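You operate a simulated robot arm through the tools that you are given. There is no shell and no other tool.

Carry out the task below with a simulated robot arm. There is one attempt and no reset: what you move stays moved.

JOB
Set the arc in the brown fixture to white light, brightest step.
Fine: plug of the yellow adapter in the beige box and slider in before you switch its teal socket on.

It is judged by the outcome, as a careful person would: the job done as asked, and still so three seconds after it is handed in. It fails if anything else is knocked over, pushed out of place, dropped, spilled or broken.

ROBOT AND FRAMES
A 6-joint arm with a two-finger parallel gripper, fixed in place. Base frame: the origin is at the foot of the arm, x ahead of it, y to its left, z up; the work surface is at about z = 800. Units: mm, degrees, N and s.
With the tool pointing down near the work surface it reaches from about 240 to 640 mm from the base axis. Its first joint turns from -66.0 to 66.0 degrees. Payload 2.7 kg.
The TCP is the grasp point between the finger pads, 23 mm short of the fingertips. In the tool frame z runs along the fingers and y along their closing line. Largest opening 94 mm; finger width 38, thickness 10; the body of the gripper, 54 by 96 mm, starts 39 mm behind the TCP.
Orientation is that of the tool frame in the base frame, as a unit quaternion [x, y, z, w]. With the fingers straight down and closing along the base's y, the tool's x points along the base's -x, its y along +y and its z along -z.

CONTROLS
- The arm moves only by the tool drive_tool. Its argument "increments" is one flat list of numbers, 6 for each row, row after row: the shift along the tool's x, y, z in cm, then the turn, a rotation vector about the tool's x, y, z in degrees. In form: [dx, dy, dz, ax, ay, az, dx, dy, dz, ax, ay, az, ...]. A call has 1 to 20 rows; each row shifts and turns the commanded pose from where the row before left it, along the tool's axes as they then stand. "claw" is the gripper command, from -1 (shut) to 1 (fully open), values between in proportion, set as the call begins (left out, the last holds). Rows are played at 5 a second. More than 50 mm and 8.6 degrees between two rows, or a gripper value outside its range, and nothing of the call is played. Where a pose cannot be reached the arm comes as near as it can. A force on the tool above 60 N (or 10 N above the force at the start of the call, whichever is more), or a blocked arm, ends the call early, and 0.2 s more pass. The fingers move at their own pace (about 45 mm/s each) and stop on an object; they squeeze with about 21 N. The grip force told is the motor's: it shows also when the fingers shut on nothing. Time passes only in rows, and 0.2 s behind the last, so rows that do not move let the fingers close. The reply holds the time, the measured pose of the TCP, the force on the tool along the base axes, the opening and the grip force, in the units named above and with some noise, with the torque about the TCP (base axes, N m) and any sound that the robot's microphone picked up.
- Cameras (640 x 400 px; columns grow to the right, rows downward): "scene" is fixed at [86.6, -447.4, 1394.5]; the picture's right is [0.63, -0.78, 0.00], its down [-0.51, -0.42, -0.75] and it looks along [0.58, 0.47, -0.66] (base axes); focal length 248 px, centre (320, 200). "wrist" rides on the gripper at [86, 16, -74] in the tool frame; the picture's right is [-0.18, 0.98, 0.00], its down [-0.58, -0.11, -0.81] and it looks along [-0.79, -0.15, 0.59] (tool axes); focal length 243 px, centre (320, 200). There is no depth. A picture from a camera that has moved, and an enlarged one, comes with that camera's place and axes in the base frame and with its lens.
- capture(camera): a new picture of that camera. No time passes.
- close_up(camera, box): a new picture of the part [left, top, right, bottom] of that camera's present view, enlarged. No time passes.
- close_job(): hands the job in; it is judged then, once.

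Places have to be worked out from the pictures, the camera data and where the tool is seen. Open the gripper and draw the arm clear of the work before you hand the job in, unless the task says otherwise.

The tools are called after "Request:" as a command line: name --argument value ..., lists and objects as JSON in quotes. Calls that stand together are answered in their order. drive_tool: Moves the arm, as the interface text tells. Its arguments: {"type":"object","properties":{"increments":{"type":"array","items":{"type":"number"}},"claw":{"type":"number"}},"required":["increments"]} The other tools are called the same way: capture (camera) takes a picture; close_up (camera, box) takes an enlarged picture of a part of a camera's view; close_job () hands the job in.

At the start:

```text
time_s: 0.0
position: [399.8, 82.0, 1091.3]
orientation: [0.0, 1.0, 0.0, -0.001]
ft_force: [-0.5, -0.3, -0.6]
moment: [-0.04, 0.0, -0.01]
grip_width: 93.9
grasp_force: 0.1
```

scene: 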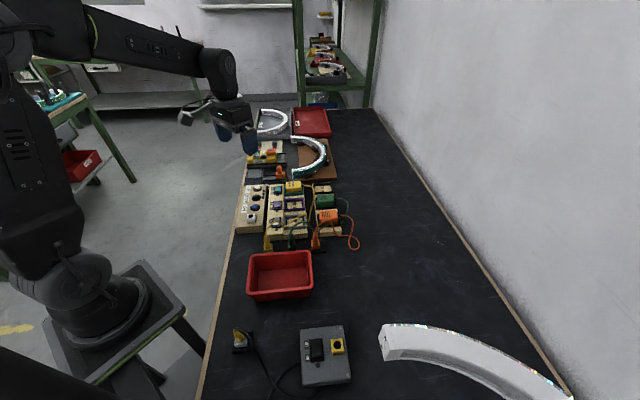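
wrist: 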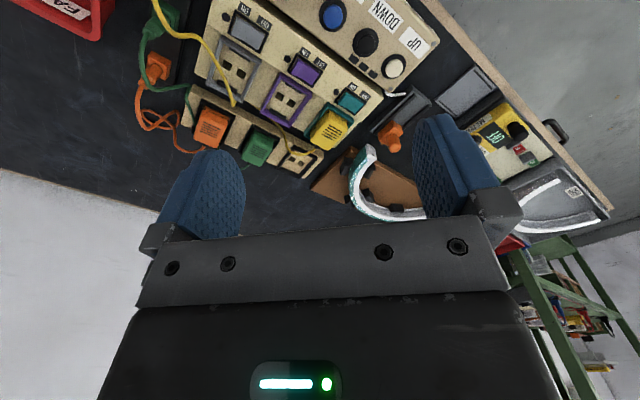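

I start by looking more closely at both views to identify the fixtures, adapters, sockets and controls.

Request:
close_up --camera "scene" --box '[220, 90, 380, 190]'

Request:
close_up --camera "scene" --box '[220, 160, 380, 260]'

Request:
close_up --camera "wrist" --box '[130, 0, 450, 200]'

Request:
close_up --camera "wrist" --box '[320, 60, 640, 260]'

Request:
close_up --camera "scene" --box '[200, 280, 400, 400]'

```text
4.00 times, centred on (300, 140) of scene
camera zoom: at [86.6, -447.4, 1394.5], right [0.63, -0.78, 0.0], down [-0.51, -0.42, -0.75], along [0.58, 0.47, -0.66], focal length 992 px, centre (400, 440)
```

zoom: 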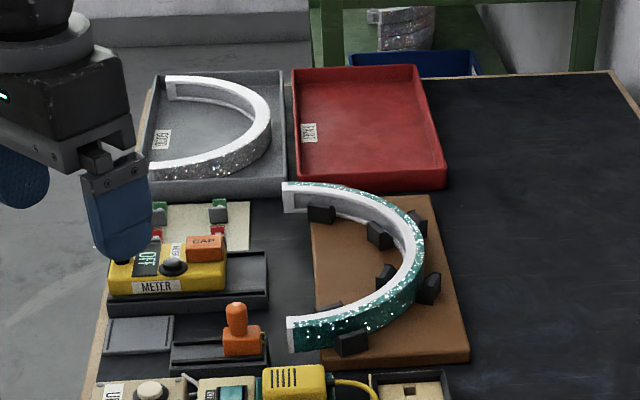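

```text
4.00 times, centred on (300, 210) of scene
camera zoom: at [86.6, -447.4, 1394.5], right [0.63, -0.78, 0.0], down [-0.51, -0.42, -0.75], along [0.58, 0.47, -0.66], focal length 992 px, centre (400, 160)
```

zoom: 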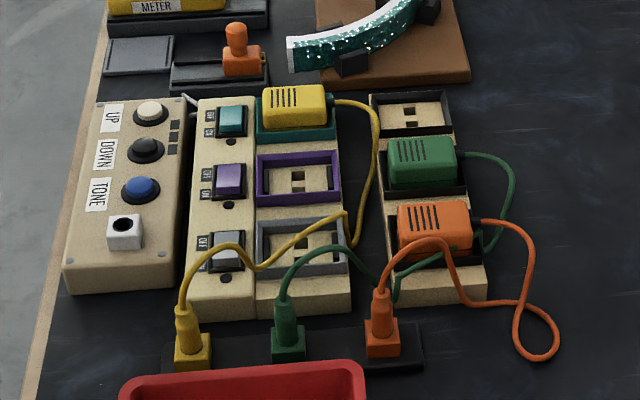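

```text
2.00 times, centred on (290, 100) of wrist
camera zoom: at [313.0, 96.7, 1166.2], right [0.18, 0.98, 0.0], down [0.58, -0.11, 0.81], along [0.79, -0.15, -0.59], focal length 485 px, centre (380, 400)
```

zoom: 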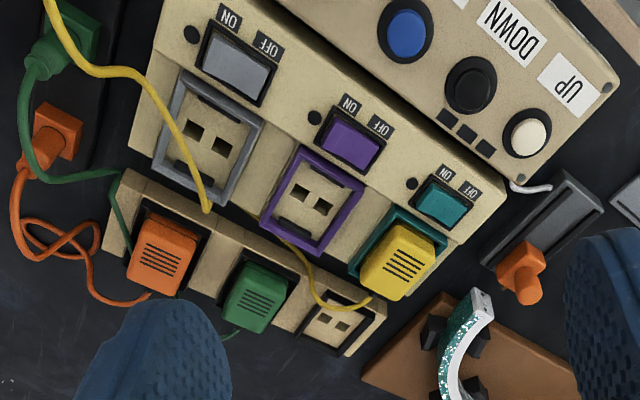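

```text
2.00 times, centred on (480, 160) of wrist
camera zoom: at [313.0, 96.7, 1166.2], right [0.18, 0.98, 0.0], down [0.58, -0.11, 0.81], along [0.79, -0.15, -0.59], focal length 485 px, centre (0, 280)
```

zoom: 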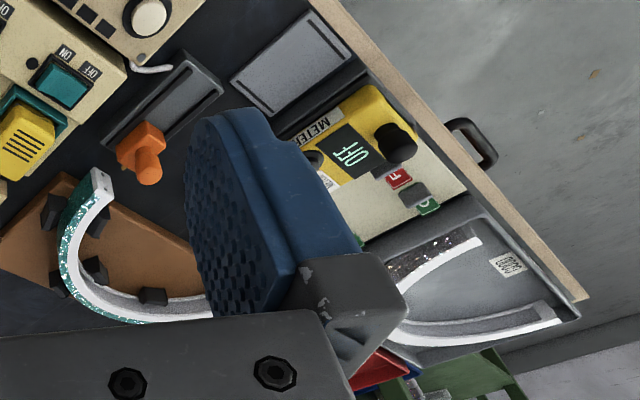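

```text
3.20 times, centred on (300, 340) of scene
camera zoom: at [86.6, -447.4, 1394.5], right [0.63, -0.78, 0.0], down [-0.51, -0.42, -0.75], along [0.58, 0.47, -0.66], focal length 794 px, centre (384, -248)
```

zoom: 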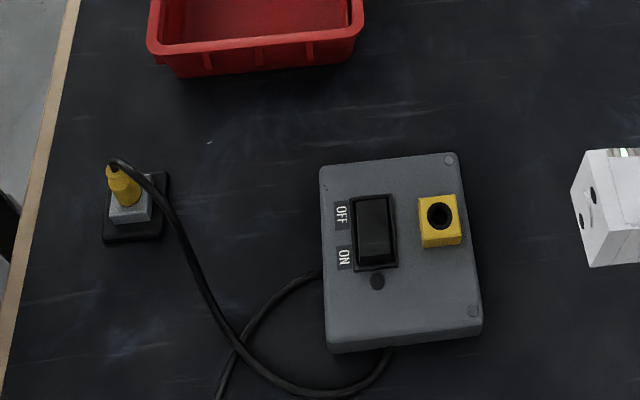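

The table sits at roughly 45° to the base. The brown fixture holds the teal-sparkle arc, and an orange slider sits next to its end near (600,160). The beige box has UP, DOWN, TONE and a white jack. I'll move the wrist camera closer to the slider and arc for a detailed look.

Request:
drive_tool --increments '[-2.4, 2.17, 2.1, 0, 0, 0, -2.4, 2.17, 2.1, 0, 0, 0, -2.4, 2.17, 2.1, 0, 0, 0, -2.4, 2.17, 2.1, 0, 0, 0]' --claw 1

Request:
capture --camera "wrist"

Request:
close_up --camera "wrist" --box '[200, 60, 440, 210]'

```text
time_s: 1.0
position: [495.9, 168.0, 1008.1]
orientation: [0.0, 1.0, 0.0, 0.0]
ft_force: [0.5, -0.3, -0.3]
moment: [-0.02, 0.01, -0.01]
grip_width: 93.9
grasp_force: 0.0
```

```text
taken
camera wrist: at [408.2, 185.0, 1083.3], right [0.18, 0.98, 0.0], down [0.58, -0.11, 0.81], along [0.79, -0.15, -0.59], focal length 243 px, centre (320, 200)
```

wrist: 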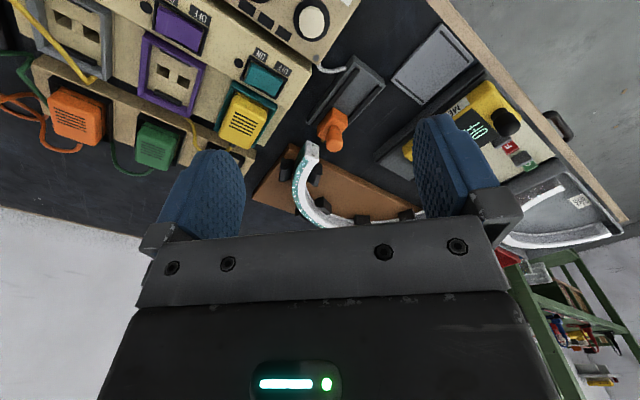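

```text
2.67 times, centred on (320, 135) of wrist
camera zoom: at [408.2, 185.0, 1083.3], right [0.18, 0.98, 0.0], down [0.58, -0.11, 0.81], along [0.79, -0.15, -0.59], focal length 647 px, centre (320, 373)
```

zoom: 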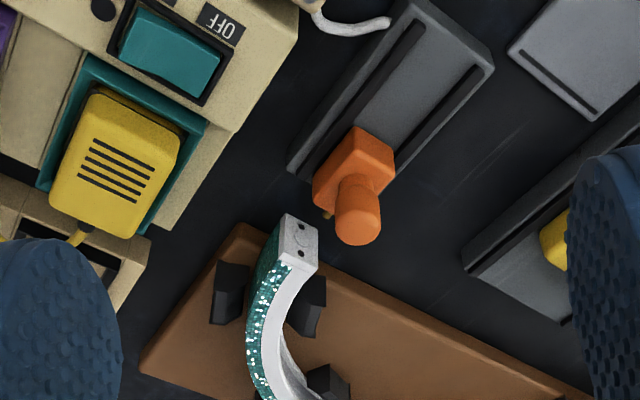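

The slider has small pins facing two holes in the arc's end, and it is about 25 mm short of engaging. Next I'll move back and yaw about 43.5° to line up with the table, then inspect the yellow plug and the white jack.

Request:
drive_tool --increments '[3.75, -1.76, 0, 0, 0, 0, 3.75, -1.76, 0, 0, 0, 0, 3.75, -1.76, 0, 0, 0, 0, 3.75, -1.76, 0, 0, 0, 0, 3.75, -1.76, 0, 0, 0, 0, 0, 0, 0, 0, 0, 7.25, 0, 0, 0, 0, 0, 7.25, 0, 0, 0, 0, 0, 7.25, 0, 0, 0, 0, 0, 7.25, 0, 0, 0, 0, 0, 7.25, 0, 0, 0, 0, 0, 7.25]'

Request:
capture --camera "wrist"

Request:
capture --camera "scene"

```text
time_s: 3.4
position: [307.8, 80.1, 1007.6]
orientation: [0.372, 0.928, 0.001, 0.001]
ft_force: [0.1, 0.3, 0.2]
moment: [-0.02, 0.0, -0.02]
grip_width: 94.1
grasp_force: 0.0
```

```text
taken
camera wrist: at [256.5, 151.1, 1082.3], right [0.81, 0.58, 0.0], down [0.35, -0.48, 0.81], along [0.47, -0.65, -0.59], focal length 243 px, centre (320, 200)
```

wrist: 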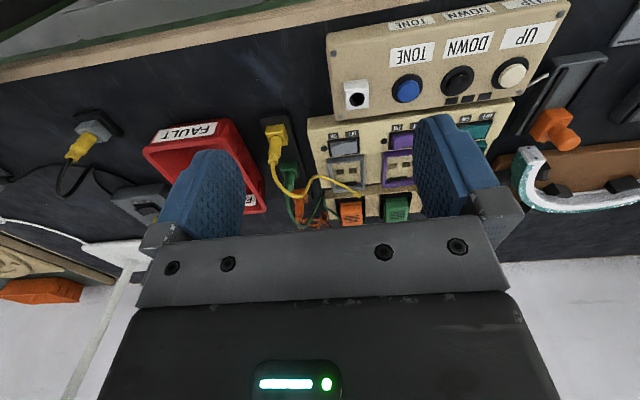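

```text
taken
```

scene: 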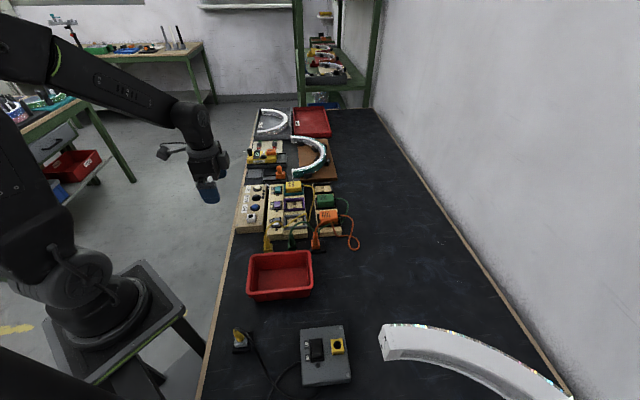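

The yaw gives a clear view of the beige box and the plugs. I'll zoom in on the jack, the buttons and the parked plugs.

Request:
close_up --camera "wrist" --box '[230, 70, 430, 240]'

Request:
close_up --camera "wrist" --box '[320, 0, 600, 170]'

Request:
close_up --camera "scene" --box '[230, 180, 350, 255]'

Request:
close_up --camera "wrist" --box '[40, 80, 240, 240]'

```text
2.35 times, centred on (330, 155) of wrist
camera zoom: at [256.5, 151.1, 1082.3], right [0.81, 0.58, 0.0], down [0.35, -0.48, 0.81], along [0.47, -0.65, -0.59], focal length 571 px, centre (296, 306)
```

zoom: 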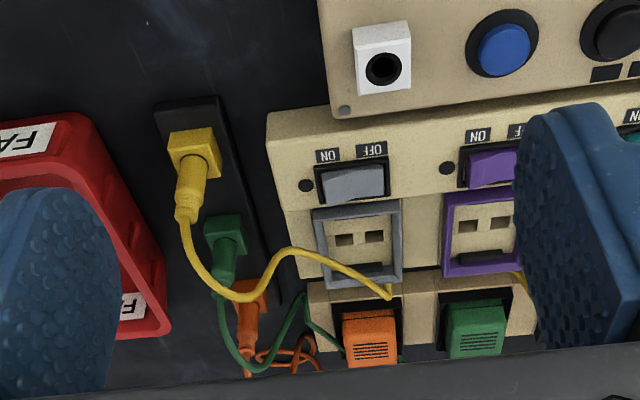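

```text
2.29 times, centred on (460, 85) of wrist
camera zoom: at [256.5, 151.1, 1082.3], right [0.81, 0.58, 0.0], down [0.35, -0.48, 0.81], along [0.47, -0.65, -0.59], focal length 555 px, centre (0, 463)
```

zoom: 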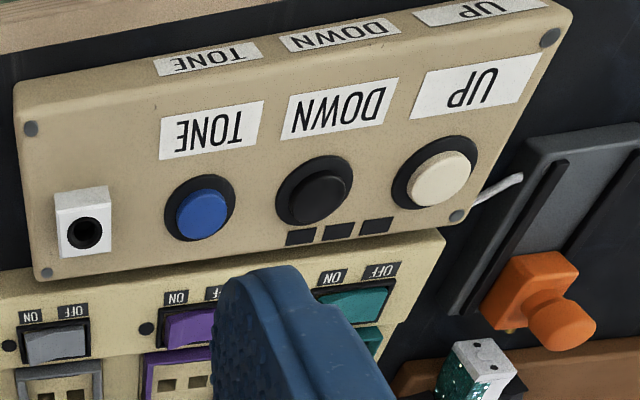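

```text
5.33 times, centred on (290, 218) of scene
camera zoom: at [86.6, -447.4, 1394.5], right [0.63, -0.78, 0.0], down [-0.51, -0.42, -0.75], along [0.58, 0.47, -0.66], focal length 1322 px, centre (480, 107)
```

zoom: 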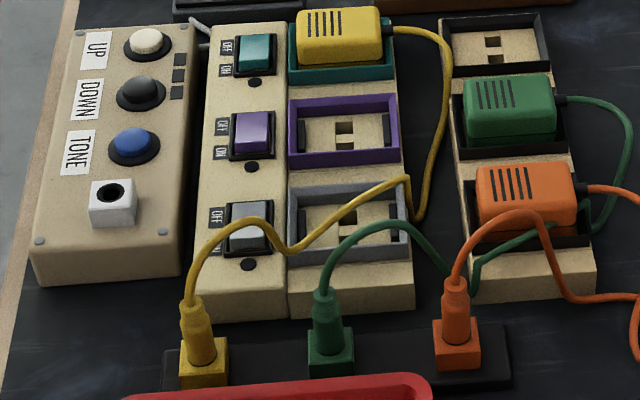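

```text
2.50 times, centred on (140, 160) of wrist
camera zoom: at [256.5, 151.1, 1082.3], right [0.81, 0.58, 0.0], down [0.35, -0.48, 0.81], along [0.47, -0.65, -0.59], focal length 606 px, centre (770, 300)
```

zoom: 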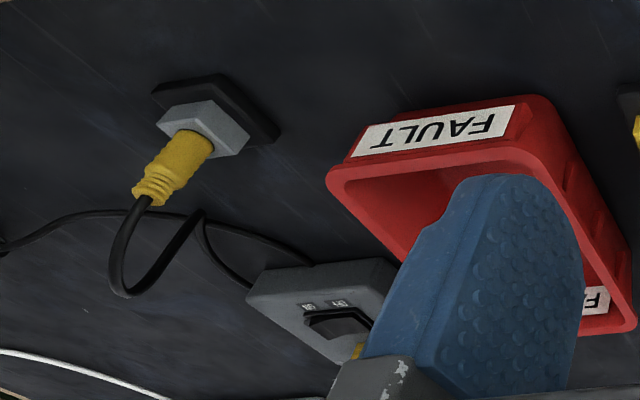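

I put the jack hole at about (372,58,849). The yellow plug stands at about (335,-58), with its top near z 872. The cable leaves the plug toward +u, so I'll grip across the v direction: rotate the tool by -90° and hover above the plug.

Request:
drive_tool --increments '[0, 0, 0, 0, 0, -7.5, 0, 0, 0, 0, 0, -7.5, 0, 0, 0, 0, 0, -7.5, 0, 0, 0, 0, 0, -7.5, 0, 0, 0, 0, 0, -7.5, 0, 0, 0, 0, 0, -7.5, 0, 0, 0, 0, 0, -7.5, 0, 0, 0, 0, 0, -7.5, 0, 0, 0, 0, 0, -7.5, 0, 0, 0, 0, 0, -7.5, 0, 0, 0, 0, 0, -7.5, 0, 0, 0, 0, 0, -7.5, 2.72, -3.82, 0, 0, 0, 0, 2.72, -3.82, 0, 0, 0, 0, 2.72, -3.82, 0, 0, 0, 0, 0, 0, 0, 0, 0, 0]'

Request:
capture --camera "wrist"

Request:
close_up --camera "wrist" --box '[220, 0, 460, 150]'

```text
time_s: 6.8
position: [336.0, -59.8, 1006.3]
orientation: [-0.395, 0.919, 0.001, 0.0]
ft_force: [1.1, 0.7, 0.1]
moment: [0.02, 0.01, 0.01]
grip_width: 94.0
grasp_force: 0.0
```

```text
taken
camera wrist: at [264.4, -111.4, 1081.4], right [-0.59, 0.81, 0.0], down [0.48, 0.35, 0.81], along [0.65, 0.47, -0.59], focal length 243 px, centre (320, 200)
```

wrist: 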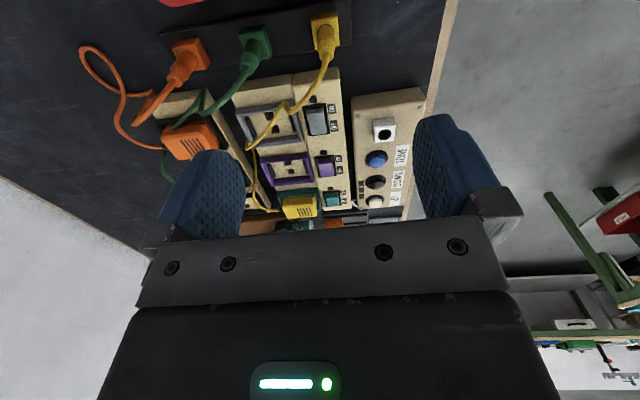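

```text
2.67 times, centred on (340, 75) of wrist
camera zoom: at [264.4, -111.4, 1081.4], right [-0.59, 0.81, 0.0], down [0.48, 0.35, 0.81], along [0.65, 0.47, -0.59], focal length 647 px, centre (267, 533)
```

zoom: 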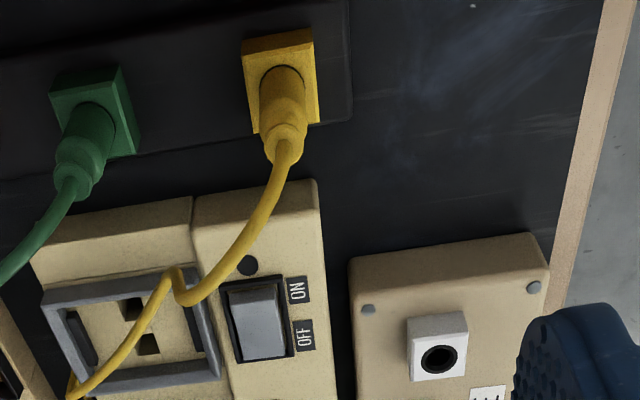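

The plug body is about 15 mm wide and sits at roughly (335,-54), directly below the gripper. I'll narrow the claw to about 50 mm, correct by a few millimetres, and descend to just above the plug for an alignment check.

Request:
drive_tool --increments '[-0.38, 0.5, 0, 0, 0, 0, 0, 0, 3.3, 0, 0, 0, 0, 0, 3.3, 0, 0, 0, 0, 0, 3.3, 0, 0, 0, 0, 0, 0, 0, 0, 0]' --claw 0.1

Request:
capture --camera "wrist"

Request:
close_up --camera "wrist" --box '[240, 60, 400, 160]'

Request:
close_up --camera "scene" --box '[220, 180, 380, 280]'

```text
time_s: 8.0
position: [333.7, -51.5, 907.4]
orientation: [-0.394, 0.919, 0.0, 0.0]
ft_force: [-0.7, -0.4, 0.4]
moment: [0.0, 0.0, 0.04]
grip_width: 51.6
grasp_force: 0.1
```

```text
taken
camera wrist: at [262.4, -103.9, 982.5], right [-0.59, 0.81, 0.0], down [0.48, 0.35, 0.81], along [0.65, 0.47, -0.59], focal length 243 px, centre (320, 200)
```

wrist: 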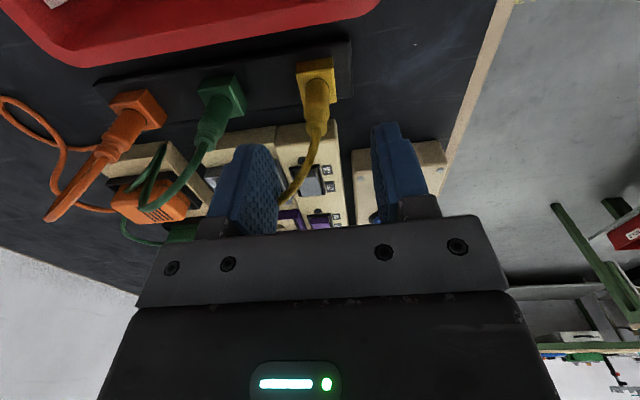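

```text
4.00 times, centred on (320, 110) of wrist
camera zoom: at [262.4, -103.9, 982.5], right [-0.59, 0.81, 0.0], down [0.48, 0.35, 0.81], along [0.65, 0.47, -0.59], focal length 970 px, centre (320, 560)
```

zoom: 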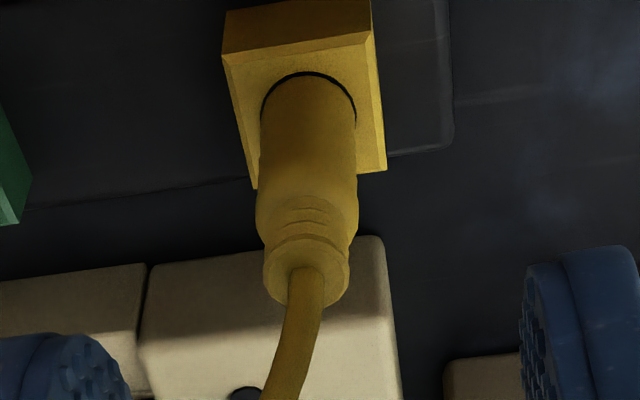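

```text
4.00 times, centred on (300, 230) of scene
camera zoom: at [86.6, -447.4, 1394.5], right [0.63, -0.78, 0.0], down [-0.51, -0.42, -0.75], along [0.58, 0.47, -0.66], focal length 992 px, centre (400, 80)
```

zoom: 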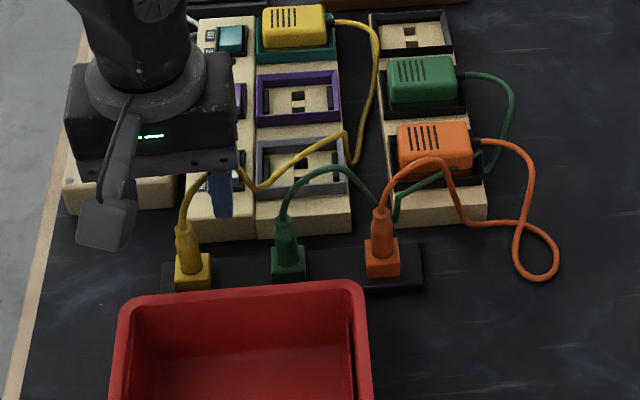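

The plug is about 2 mm to the left of and nearer than the tool axis. Its body is about 15 mm wide, the cube top is near z 828 and the plug top near z 873. I'll correct, descend so the fingertips stay just above the cube, and close.

Request:
drive_tool --increments '[0.26, -0.18, 0, 0, 0, 0, 0, 0, 2.6, 0, 0, 0, 0, 0, 2.5, 0, 0, 0, 0, 0, 0, 0, 0, 0]'

Request:
capture --camera "wrist"

Request:
close_up --camera "wrist" --box '[240, 90, 400, 210]'

```text
time_s: 9.0
position: [334.4, -55.0, 855.9]
orientation: [-0.395, 0.919, 0.0, 0.0]
ft_force: [-0.4, 0.0, -0.3]
moment: [0.02, 0.0, 0.03]
grip_width: 51.5
grasp_force: 0.0
```

```text
taken
camera wrist: at [262.8, -107.2, 931.7], right [-0.59, 0.81, 0.0], down [0.48, 0.35, 0.81], along [0.65, 0.47, -0.59], focal length 243 px, centre (320, 200)
```

wrist: 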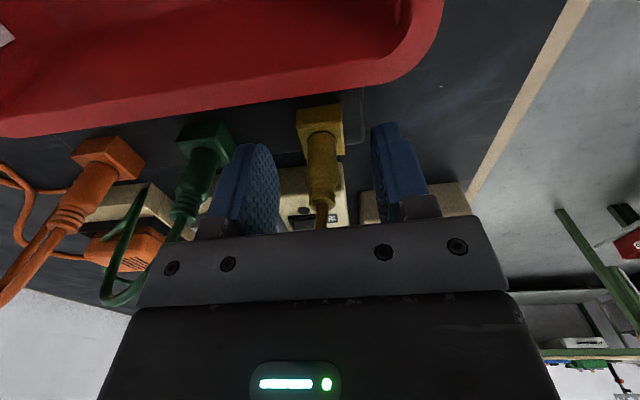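

```text
3.33 times, centred on (320, 150) of wrist
camera zoom: at [262.8, -107.2, 931.7], right [-0.59, 0.81, 0.0], down [0.48, 0.35, 0.81], along [0.65, 0.47, -0.59], focal length 809 px, centre (320, 367)
```

zoom: 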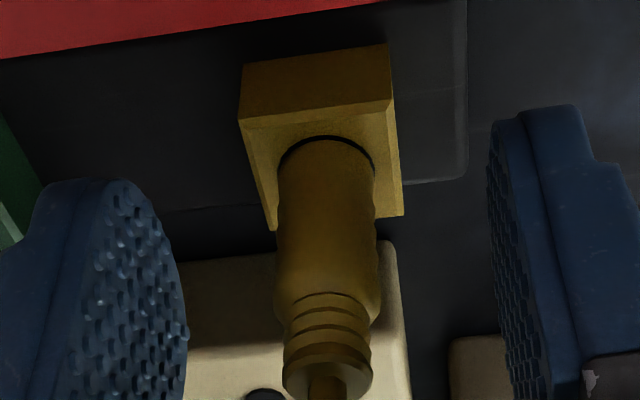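

The plug body is centred between the pads and the fingertips are clear above the cube. I'm closing the gripper on it.

Request:
drive_tool --increments '[0, 0, 0, 0, 0, 0, 0, 0, 0, 0, 0, 0, 0, 0, 0, 0, 0, 0, 0, 0, 0, 0, 0, 0, 0, 0, 0, 0, 0, 0]' --claw -1

Request:
close_up --camera "wrist" --box '[240, 90, 400, 210]'

```text
time_s: 10.2
position: [335.0, -55.1, 857.2]
orientation: [-0.395, 0.919, 0.001, 0.0]
ft_force: [-0.6, 0.0, 0.1]
moment: [0.01, -0.01, 0.01]
grip_width: 13.8
grasp_force: 20.6
```

```text
3.33 times, centred on (320, 150) of wrist
camera zoom: at [262.7, -107.2, 931.9], right [-0.59, 0.81, 0.0], down [0.48, 0.35, 0.81], along [0.65, 0.47, -0.59], focal length 809 px, centre (320, 367)
```

zoom: 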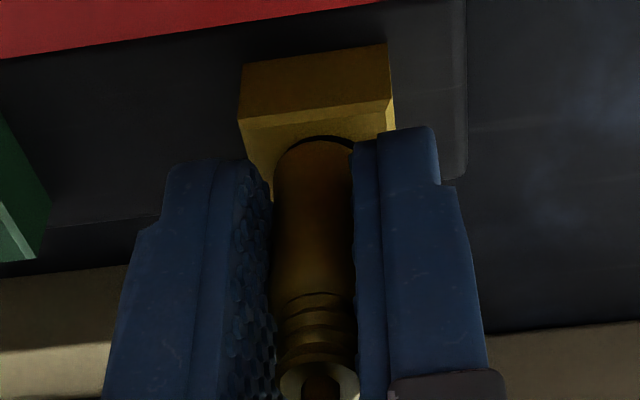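

Gripped at 13.8 mm with no side load. I'll pull the plug straight up out of the parking cube in small steps.

Request:
drive_tool --increments '[0, 0, -0.3, 0, 0, 0, 0, 0, -0.5, 0, 0, 0, 0, 0, -0.7, 0, 0, 0, 0, 0, -1.0, 0, 0, 0, 0, 0, 0, 0, 0, 0]'

Request:
capture --camera "wrist"

Request:
close_up --camera "scene" --box '[220, 180, 380, 280]'

```text
time_s: 11.4
position: [333.9, -55.5, 882.3]
orientation: [-0.394, 0.919, 0.001, 0.0]
ft_force: [0.1, 0.5, 0.8]
moment: [-0.04, -0.02, 0.02]
grip_width: 13.6
grasp_force: 20.9
```

```text
taken
camera wrist: at [261.7, -107.3, 957.1], right [-0.59, 0.81, 0.0], down [0.48, 0.35, 0.81], along [0.65, 0.47, -0.59], focal length 243 px, centre (320, 200)
```

wrist: 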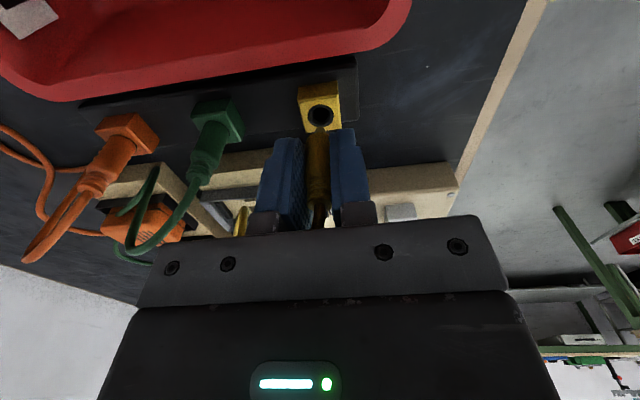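

```text
4.00 times, centred on (300, 230) of scene
camera zoom: at [86.6, -447.4, 1394.5], right [0.63, -0.78, 0.0], down [-0.51, -0.42, -0.75], along [0.58, 0.47, -0.66], focal length 992 px, centre (400, 80)
```

zoom: 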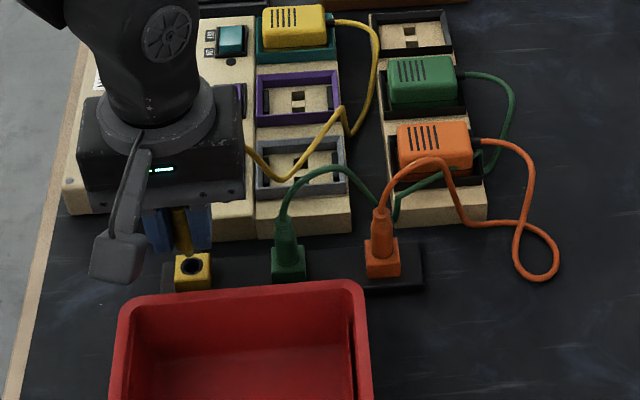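

The plug is out and the empty cube hole is visible below it. Since I pulled straight up, this view gives me a reference for how the plug tip looks when aligned over its hole, so I'll zoom in and record it.

Request:
close_up --camera "wrist" --box '[260, 60, 380, 160]'

Request:
close_up --camera "scene" --box '[240, 215, 300, 255]'

```text
4.00 times, centred on (320, 110) of wrist
camera zoom: at [261.7, -107.3, 957.1], right [-0.59, 0.81, 0.0], down [0.48, 0.35, 0.81], along [0.65, 0.47, -0.59], focal length 970 px, centre (320, 560)
```

zoom: 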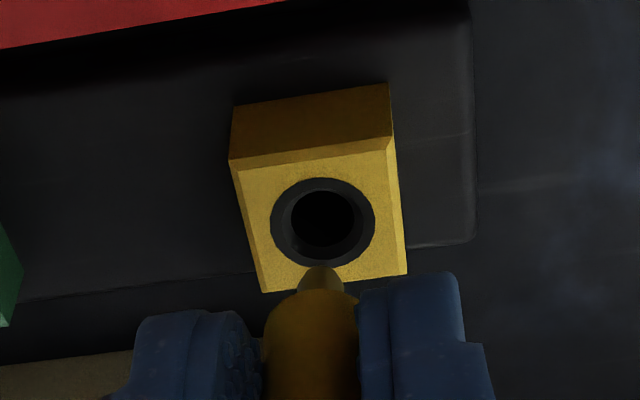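

```text
10.00 times, centred on (270, 235) of scene
camera zoom: at [86.6, -447.4, 1394.5], right [0.63, -0.78, 0.0], down [-0.51, -0.42, -0.75], along [0.58, 0.47, -0.66], focal length 2480 px, centre (820, -150)
```

zoom: 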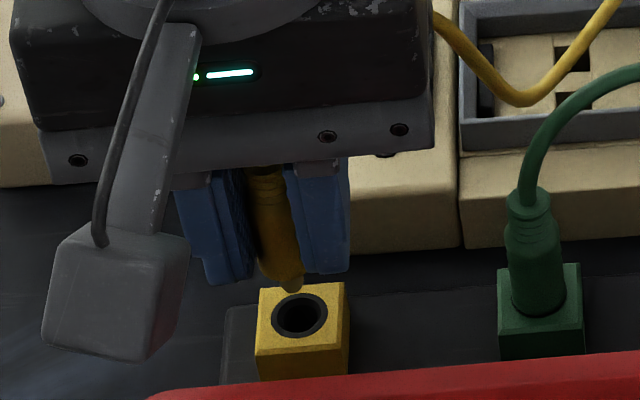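

The plug has a rounded pin under its body, and the hole is funnelled with an inner bore of about 10 mm. I'll raise to a second height over the cube for another alignment reference before travelling.

Request:
drive_tool --increments '[0, 0, -2.0, 0, 0, 0, 0, 0, -2.0, 0, 0, 0, 0, 0, 0, 0, 0, 0]'

Request:
close_up --camera "wrist" --box '[240, 50, 400, 150]'

```text
time_s: 12.2
position: [336.5, -56.5, 921.9]
orientation: [-0.394, 0.919, -0.001, 0.0]
ft_force: [0.6, -0.3, -0.4]
moment: [0.02, -0.02, -0.01]
grip_width: 14.0
grasp_force: 21.0
```

```text
4.00 times, centred on (320, 100) of wrist
camera zoom: at [262.7, -107.6, 997.3], right [-0.59, 0.81, 0.0], down [0.48, 0.35, 0.81], along [0.65, 0.47, -0.59], focal length 970 px, centre (320, 600)
```

zoom: 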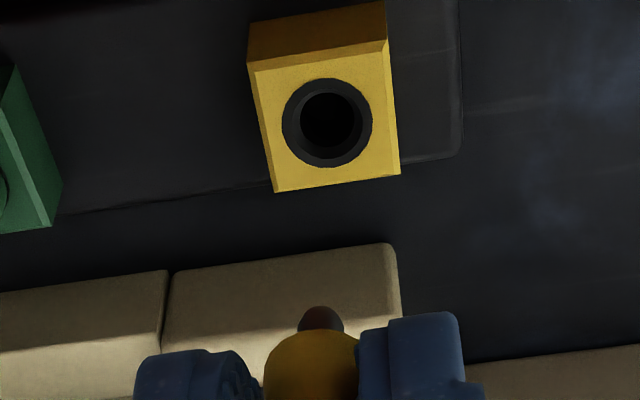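

Reference at this height: the hole ring is centred at zoom pixel (327,122) with a width of 91 px. I'll raise 19 mm more and carry the plug over the white jack at about (371,59).

Request:
drive_tool --increments '[0, 0, -1.9, 0, 0, 0, -3.63, 1.72, 0, 0, 0, 0, -3.63, 1.72, 0, 0, 0, 0, -3.63, 1.72, 0, 0, 0, 0, 0, 0, 0, 0, 0, 0]'

Request:
capture --camera "wrist"

Request:
close_up --camera "wrist" --box '[240, 50, 400, 150]'

Request:
close_up --camera "scene" --box '[220, 150, 380, 250]'

```text
time_s: 13.4
position: [372.7, 57.8, 943.2]
orientation: [-0.395, 0.919, 0.0, 0.001]
ft_force: [0.0, -0.6, 0.3]
moment: [0.0, 0.03, 0.0]
grip_width: 13.9
grasp_force: 20.9
```

```text
taken
camera wrist: at [299.5, 5.1, 1017.6], right [-0.59, 0.81, 0.0], down [0.48, 0.35, 0.81], along [0.65, 0.47, -0.59], focal length 243 px, centre (320, 200)
```

wrist: 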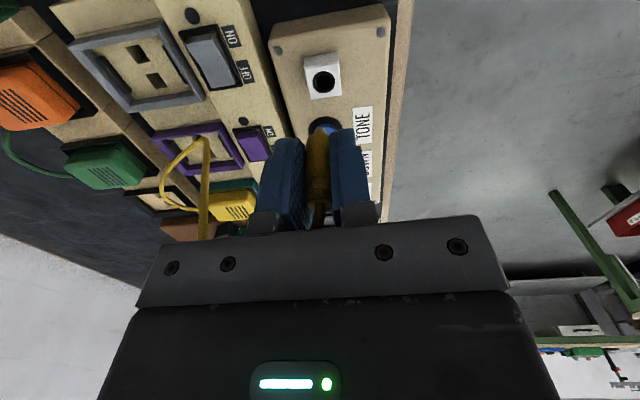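

```text
4.00 times, centred on (320, 100) of wrist
camera zoom: at [299.5, 5.1, 1017.6], right [-0.59, 0.81, 0.0], down [0.48, 0.35, 0.81], along [0.65, 0.47, -0.59], focal length 970 px, centre (320, 600)
```

zoom: 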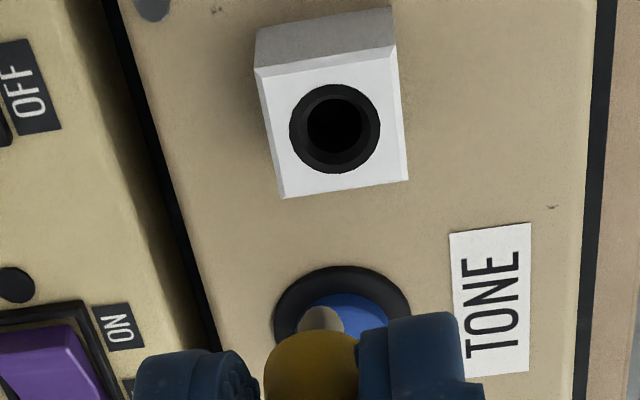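

```text
4.00 times, centred on (300, 200) of scene
camera zoom: at [86.6, -447.4, 1394.5], right [0.63, -0.78, 0.0], down [-0.51, -0.42, -0.75], along [0.58, 0.47, -0.66], focal length 992 px, centre (400, 200)
```

zoom: 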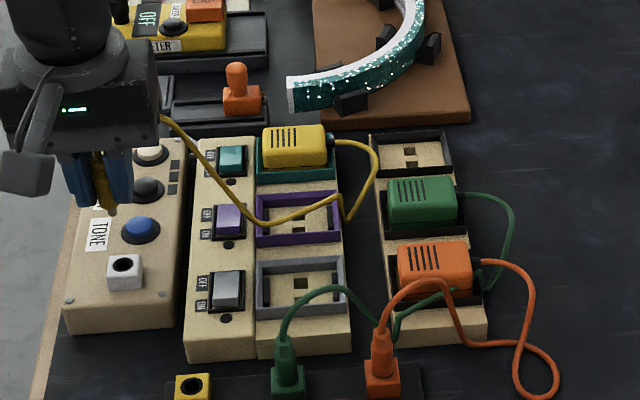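

The jack ring is at (335,129) with width 92, against the reference (327,122) with width 91. That leaves me about 1.4 mm off sideways and 1 mm short. I'll correct that and descend 38 mm to compare with the close reference.

Request:
drive_tool --increments '[-0.12, 0.12, 0, 0, 0, 0, 0, 0, 1.9, 0, 0, 0, 0, 0, 1.9, 0, 0, 0, 0, 0, 0, 0, 0, 0]'

Request:
close_up --camera "wrist" --box '[240, 60, 400, 160]'

Request:
close_up --camera "scene" --box '[220, 195, 284, 235]'

```text
time_s: 14.4
position: [371.4, 60.5, 903.2]
orientation: [-0.395, 0.919, 0.001, 0.0]
ft_force: [0.1, 0.0, -0.4]
moment: [-0.02, -0.03, 0.0]
grip_width: 13.8
grasp_force: 21.3
```

```text
4.00 times, centred on (320, 110) of wrist
camera zoom: at [299.3, 8.2, 978.3], right [-0.59, 0.81, 0.0], down [0.48, 0.35, 0.81], along [0.65, 0.47, -0.59], focal length 970 px, centre (320, 560)
```

zoom: 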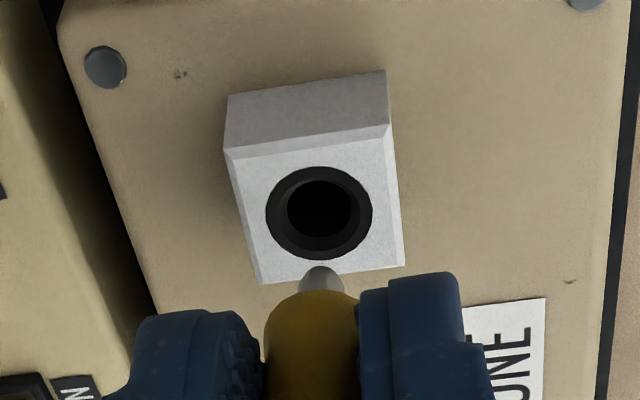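

```text
10.00 times, centred on (252, 215) of scene
camera zoom: at [86.6, -447.4, 1394.5], right [0.63, -0.78, 0.0], down [-0.51, -0.42, -0.75], along [0.58, 0.47, -0.66], focal length 2480 px, centre (1000, 50)
```

zoom: 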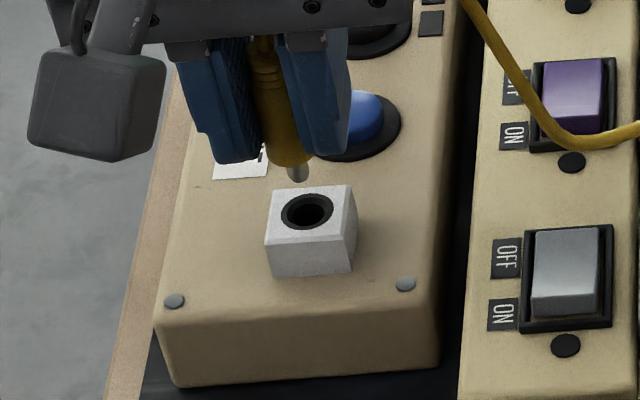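

The ring is now at (319,213), against (323,222) in the reference taken about 2 mm closer in height. The remaining sideways error is about 0.6 mm. I'll correct it and descend 10 mm so the pin tip sits just above the hole, then check from both cameras.

Request:
drive_tool --increments '[0.01, -0.06, 0, 0, 0, 0, 0, 0, 1.0, 0, 0, 0, 0, 0, 0, 0, 0, 0]'

Request:
close_up --camera "wrist" --box '[280, 90, 360, 140]'

Request:
close_up --camera "scene" --box '[234, 200, 266, 220]'

```text
time_s: 15.2
position: [370.8, 60.7, 894.0]
orientation: [-0.395, 0.919, 0.0, 0.0]
ft_force: [0.5, 0.8, 0.2]
moment: [0.01, 0.04, -0.03]
grip_width: 13.9
grasp_force: 20.7
```

```text
8.00 times, centred on (320, 115) of wrist
camera zoom: at [300.3, 8.5, 968.5], right [-0.59, 0.81, 0.0], down [0.48, 0.35, 0.81], along [0.65, 0.47, -0.59], focal length 1941 px, centre (320, 880)
```

zoom: 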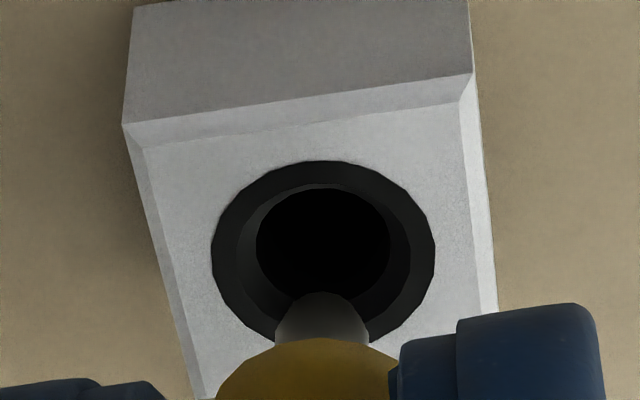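

```text
16.00 times, centred on (250, 210) of scene
camera zoom: at [86.6, -447.4, 1394.5], right [0.63, -0.78, 0.0], down [-0.51, -0.42, -0.75], along [0.58, 0.47, -0.66], focal length 3967 px, centre (1440, 40)
```

zoom: 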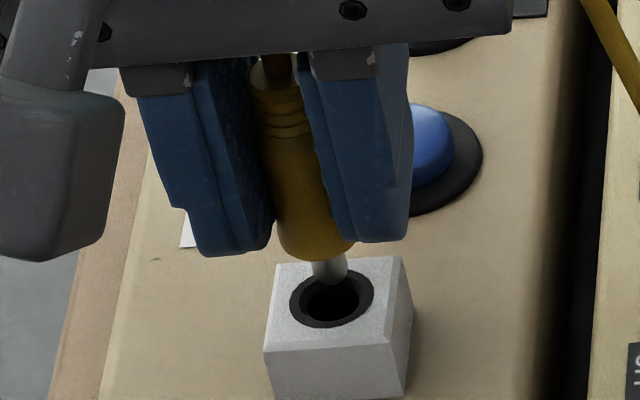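

Both cameras show the pin tip over the hole with about a 5 mm gap and well under 1 mm lateral error. I'll lower it into the funnel in small steps and watch the forces.

Request:
drive_tool --increments '[-0.03, 0.02, 0.2, 0, 0, 0, 0, 0, 0.2, 0, 0, 0, 0, 0, 0.2, 0, 0, 0, 0, 0, 0.2, 0, 0, 0, 0, 0, 0, 0, 0, 0]'

Request:
close_up --camera "wrist" --box '[280, 90, 360, 140]'

Request:
close_up --camera "scene" --box '[234, 200, 266, 220]'

```text
time_s: 16.4
position: [371.0, 59.5, 885.4]
orientation: [-0.395, 0.919, 0.0, 0.001]
ft_force: [-3.0, -3.6, 2.7]
moment: [-0.16, 0.09, -0.01]
grip_width: 13.8
grasp_force: 20.9
```

```text
8.00 times, centred on (320, 115) of wrist
camera zoom: at [299.3, 8.1, 960.8], right [-0.59, 0.81, 0.0], down [0.48, 0.35, 0.81], along [0.65, 0.47, -0.59], focal length 1941 px, centre (320, 880)
```

zoom: 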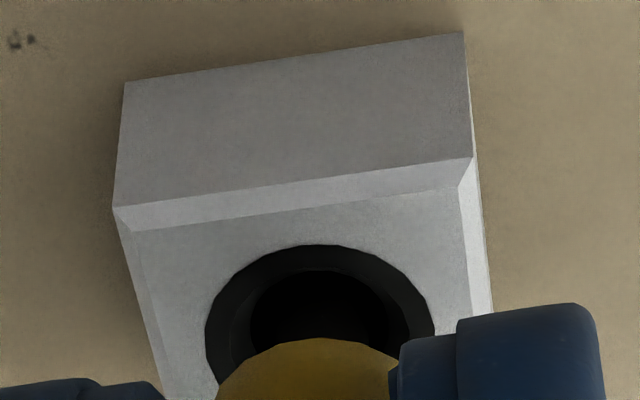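

```text
16.00 times, centred on (250, 210) of scene
camera zoom: at [86.4, -447.5, 1394.4], right [0.63, -0.78, 0.0], down [-0.51, -0.42, -0.75], along [0.58, 0.47, -0.66], focal length 3967 px, centre (1440, 40)
```

zoom: 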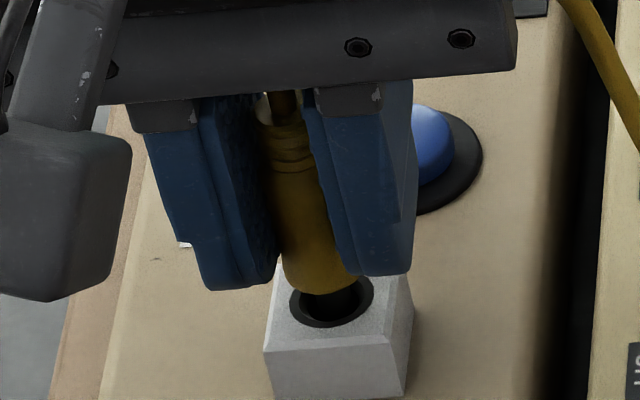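

The force reads (-3.0,-3.6) laterally, so the pin is touching the far (+u) side of the funnel. I'll back off 0.8 mm along tool x and re-read.

Request:
drive_tool --increments '[0.08, 0, 0, 0, 0, 0, 0, 0, 0, 0, 0, 0]'

```text
time_s: 17.0
position: [371.2, 59.9, 886.4]
orientation: [-0.394, 0.919, 0.0, 0.001]
ft_force: [-0.3, -0.1, -0.4]
moment: [0.02, 0.05, -0.04]
grip_width: 14.1
grasp_force: 20.5
```

The lateral force is gone, so the pin is free in the bore. I'll continue down in 2 mm steps.

Request:
drive_tool --increments '[0, 0, 0.2, 0, 0, 0, 0, 0, 0.2, 0, 0, 0, 0, 0, 0, 0, 0, 0]'

Request:
close_up --camera "scene" --box '[234, 200, 266, 220]'

```text
time_s: 17.8
position: [370.0, 60.0, 882.3]
orientation: [-0.395, 0.918, 0.001, 0.0]
ft_force: [-2.4, -2.0, 3.5]
moment: [-0.05, 0.11, 0.03]
grip_width: 13.9
grasp_force: 20.9
```

```text
16.00 times, centred on (250, 210) of scene
camera zoom: at [86.5, -447.5, 1394.4], right [0.63, -0.78, 0.0], down [-0.51, -0.42, -0.75], along [0.58, 0.47, -0.66], focal length 3967 px, centre (1440, 40)
```

zoom: 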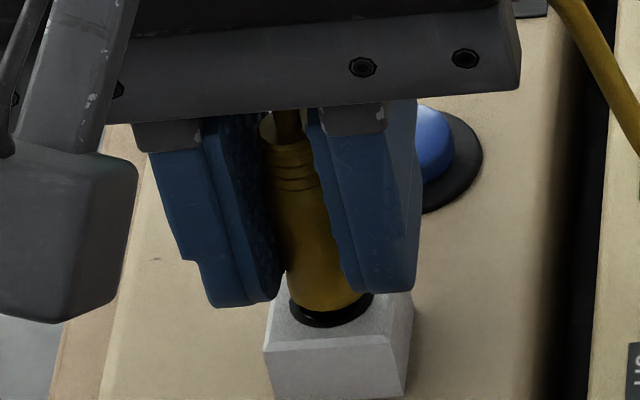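

There is slight contact on the +u side again. I'll back off another 0.6 mm and then continue down.

Request:
drive_tool --increments '[0.06, 0, 0, 0, 0, 0, 0, 0, 0.2, 0, 0, 0, 0, 0, 0, 0, 0, 0]'

```text
time_s: 18.6
position: [370.7, 58.7, 879.6]
orientation: [-0.394, 0.919, 0.0, 0.0]
ft_force: [-7.1, -2.7, 11.2]
moment: [-0.13, 0.17, 0.01]
grip_width: 14.0
grasp_force: 21.6
```

The force rose to 11 N up and about 7 N toward -u/-v, so the body is meeting the rim off centre. I'll shift a bit more toward -u and slightly toward -v, and re-read before pressing further.

Request:
drive_tool --increments '[0.06, 0.04, 0, 0, 0, 0, 0, 0, 0, 0, 0, 0]'

Request:
close_up --camera "wrist" --box '[280, 100, 360, 150]'

Request:
close_up --camera "scene" --box '[234, 200, 266, 220]'

```text
time_s: 19.2
position: [370.9, 59.2, 880.2]
orientation: [-0.395, 0.919, 0.0, 0.001]
ft_force: [0.1, -2.5, 0.3]
moment: [-0.02, 0.04, 0.02]
grip_width: 13.8
grasp_force: 21.1
```

```text
8.00 times, centred on (320, 125) of wrist
camera zoom: at [298.2, 7.3, 954.5], right [-0.59, 0.81, 0.0], down [0.48, 0.35, 0.81], along [0.65, 0.47, -0.59], focal length 1941 px, centre (320, 800)
```

zoom: 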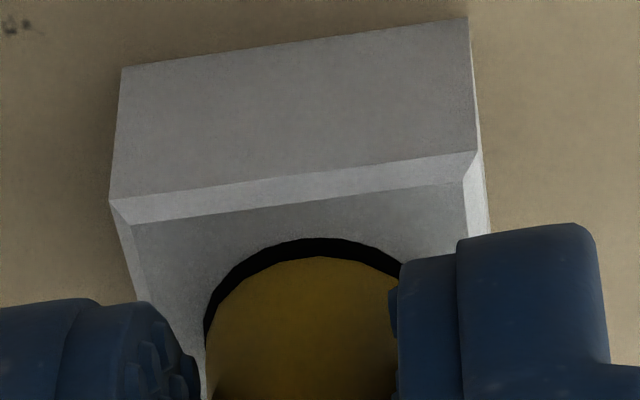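

```text
16.00 times, centred on (250, 210) of scene
camera zoom: at [86.5, -447.5, 1394.4], right [0.63, -0.78, 0.0], down [-0.51, -0.42, -0.75], along [0.58, 0.47, -0.66], focal length 3967 px, centre (1440, 40)
```

zoom: 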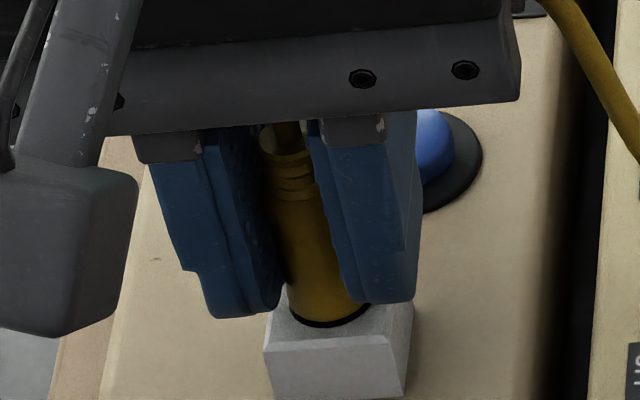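

Forces are nearly zero again and the body is entering the rim. By the parked depth there should be about 4 mm left, so I'll go down another 2 mm.

Request:
drive_tool --increments '[0, 0, 0.1, 0, 0, 0, 0, 0, 0.1, 0, 0, 0, 0, 0, 0, 0, 0, 0]'

```text
time_s: 20.0
position: [371.9, 59.9, 877.6]
orientation: [-0.395, 0.919, -0.001, 0.0]
ft_force: [-2.8, -1.0, 13.8]
moment: [0.02, 0.05, -0.01]
grip_width: 13.9
grasp_force: 21.5
```

There is 14 N of vertical force at TCP z 877.6, which is close to the expected seating height. I'll press gently another 1.5 mm to see whether it is seated or just tight.

Request:
drive_tool --increments '[0.02, 0.01, 0.1, 0, 0, 0, 0, 0, 0.05, 0, 0, 0, 0, 0, 0, 0, 0, 0]'

Request:
close_up --camera "wrist" --box '[280, 100, 360, 150]'

Request:
close_up --camera "scene" --box '[234, 200, 266, 220]'

```text
time_s: 20.8
position: [370.9, 60.1, 874.9]
orientation: [-0.395, 0.919, 0.0, 0.001]
ft_force: [4.2, -0.1, 14.1]
moment: [0.05, -0.06, -0.02]
grip_width: 13.9
grasp_force: 21.4
```

```text
8.00 times, centred on (320, 125) of wrist
camera zoom: at [298.8, 8.0, 950.5], right [-0.59, 0.81, 0.0], down [0.48, 0.35, 0.81], along [0.65, 0.47, -0.59], focal length 1941 px, centre (320, 800)
```

zoom: 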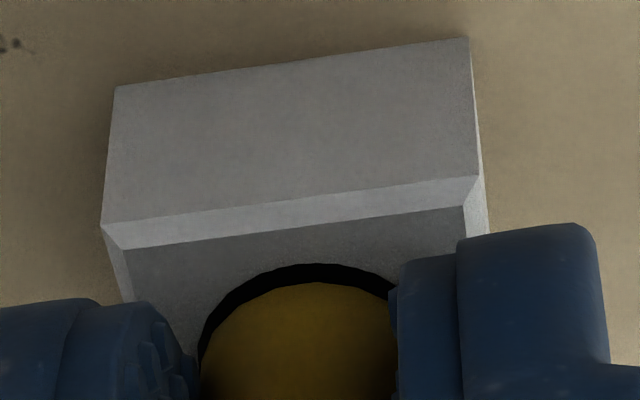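

```text
16.00 times, centred on (250, 210) of scene
camera zoom: at [86.5, -447.5, 1394.4], right [0.63, -0.78, 0.0], down [-0.51, -0.42, -0.75], along [0.58, 0.47, -0.66], focal length 3967 px, centre (1440, 40)
```

zoom: 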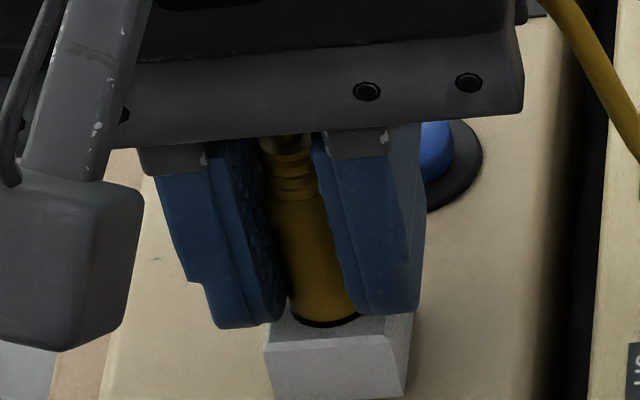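

The force held at 14 N over the last 2.5 mm, and the fingers are now slightly lower relative to the cube than when the plug was parked. That suggests the plug is bottomed and the pads slipped a little. I'll open the claw partially and inspect the seating.

Request:
drive_tool --increments '[0, 0, 0, 0, 0, 0, 0, 0, 0, 0, 0, 0, 0, 0, 0, 0, 0, 0]' --claw -0.2

Request:
close_up --camera "wrist" --box '[240, 90, 400, 210]'

Request:
close_up --camera "scene" --box '[226, 185, 274, 215]'

```text
time_s: 21.6
position: [369.9, 59.8, 874.9]
orientation: [-0.395, 0.919, 0.001, -0.001]
ft_force: [-0.3, 0.4, -0.3]
moment: [0.02, 0.0, 0.03]
grip_width: 37.7
grasp_force: 0.0
```

```text
3.33 times, centred on (320, 150) of wrist
camera zoom: at [298.2, 7.9, 950.3], right [-0.59, 0.81, 0.0], down [0.48, 0.35, 0.81], along [0.65, 0.47, -0.59], focal length 809 px, centre (320, 367)
```

zoom: 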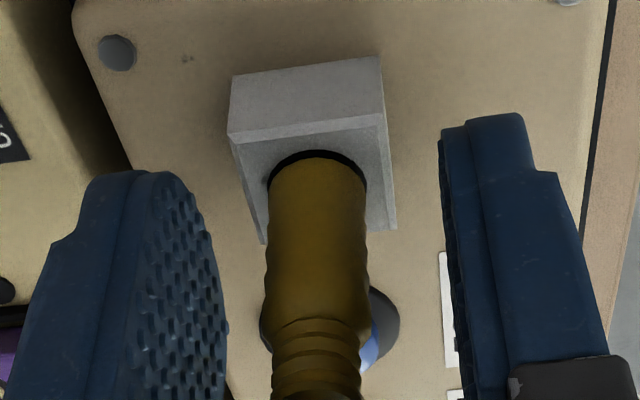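

```text
13.33 times, centred on (250, 200) of scene
camera zoom: at [86.6, -447.4, 1394.5], right [0.63, -0.78, 0.0], down [-0.51, -0.42, -0.75], along [0.58, 0.47, -0.66], focal length 3306 px, centre (1253, 200)
```

zoom: 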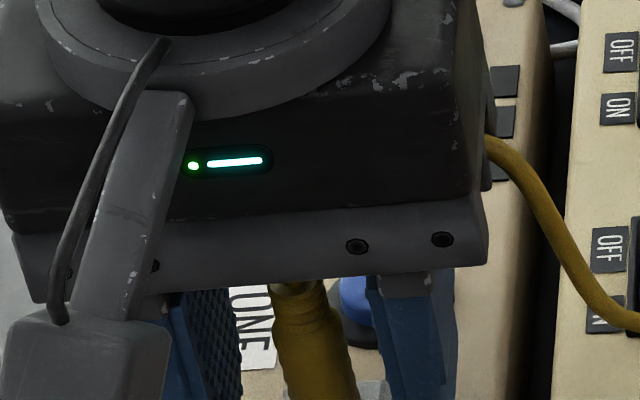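

The plug is in the jack. The pads slipped up it by a few millimetres, so I want to confirm it is fully seated. I'll rise slightly and compare its height with the parked green plug.

Request:
drive_tool --increments '[0, 0, -2.5, 0, 0, 0, 0, 0, -2.5, 0, 0, 0, 0, 0, -2.5, 0, 0, 0, 3.0, 0, -1.0, 0, 0, 0, 3.0, 0, 0, 0, 0, 0, 0, 0, 0, 0, 0, 0]'

Request:
capture --camera "wrist"

Request:
close_up --camera "scene" --box '[230, 180, 310, 255]'

```text
time_s: 23.0
position: [330.0, 15.1, 961.0]
orientation: [-0.396, 0.918, 0.0, -0.001]
ft_force: [0.3, -0.1, -0.2]
moment: [-0.04, 0.01, -0.01]
grip_width: 37.8
grasp_force: 0.1
```

```text
taken
camera wrist: at [257.7, -37.0, 1034.9], right [-0.59, 0.81, 0.0], down [0.48, 0.35, 0.81], along [0.65, 0.47, -0.59], focal length 243 px, centre (320, 200)
```

wrist: 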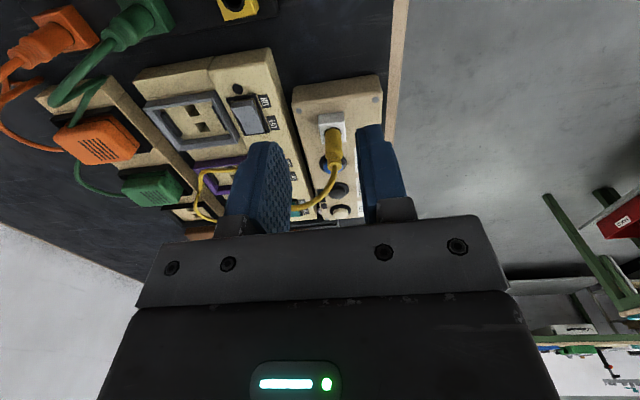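

```text
5.33 times, centred on (270, 218) of scene
camera zoom: at [86.5, -447.4, 1394.5], right [0.63, -0.78, 0.0], down [-0.51, -0.42, -0.75], along [0.58, 0.47, -0.66], focal length 1322 px, centre (587, 107)
```

zoom: 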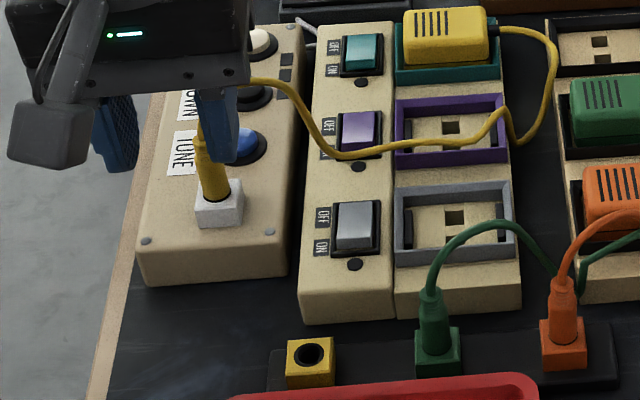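

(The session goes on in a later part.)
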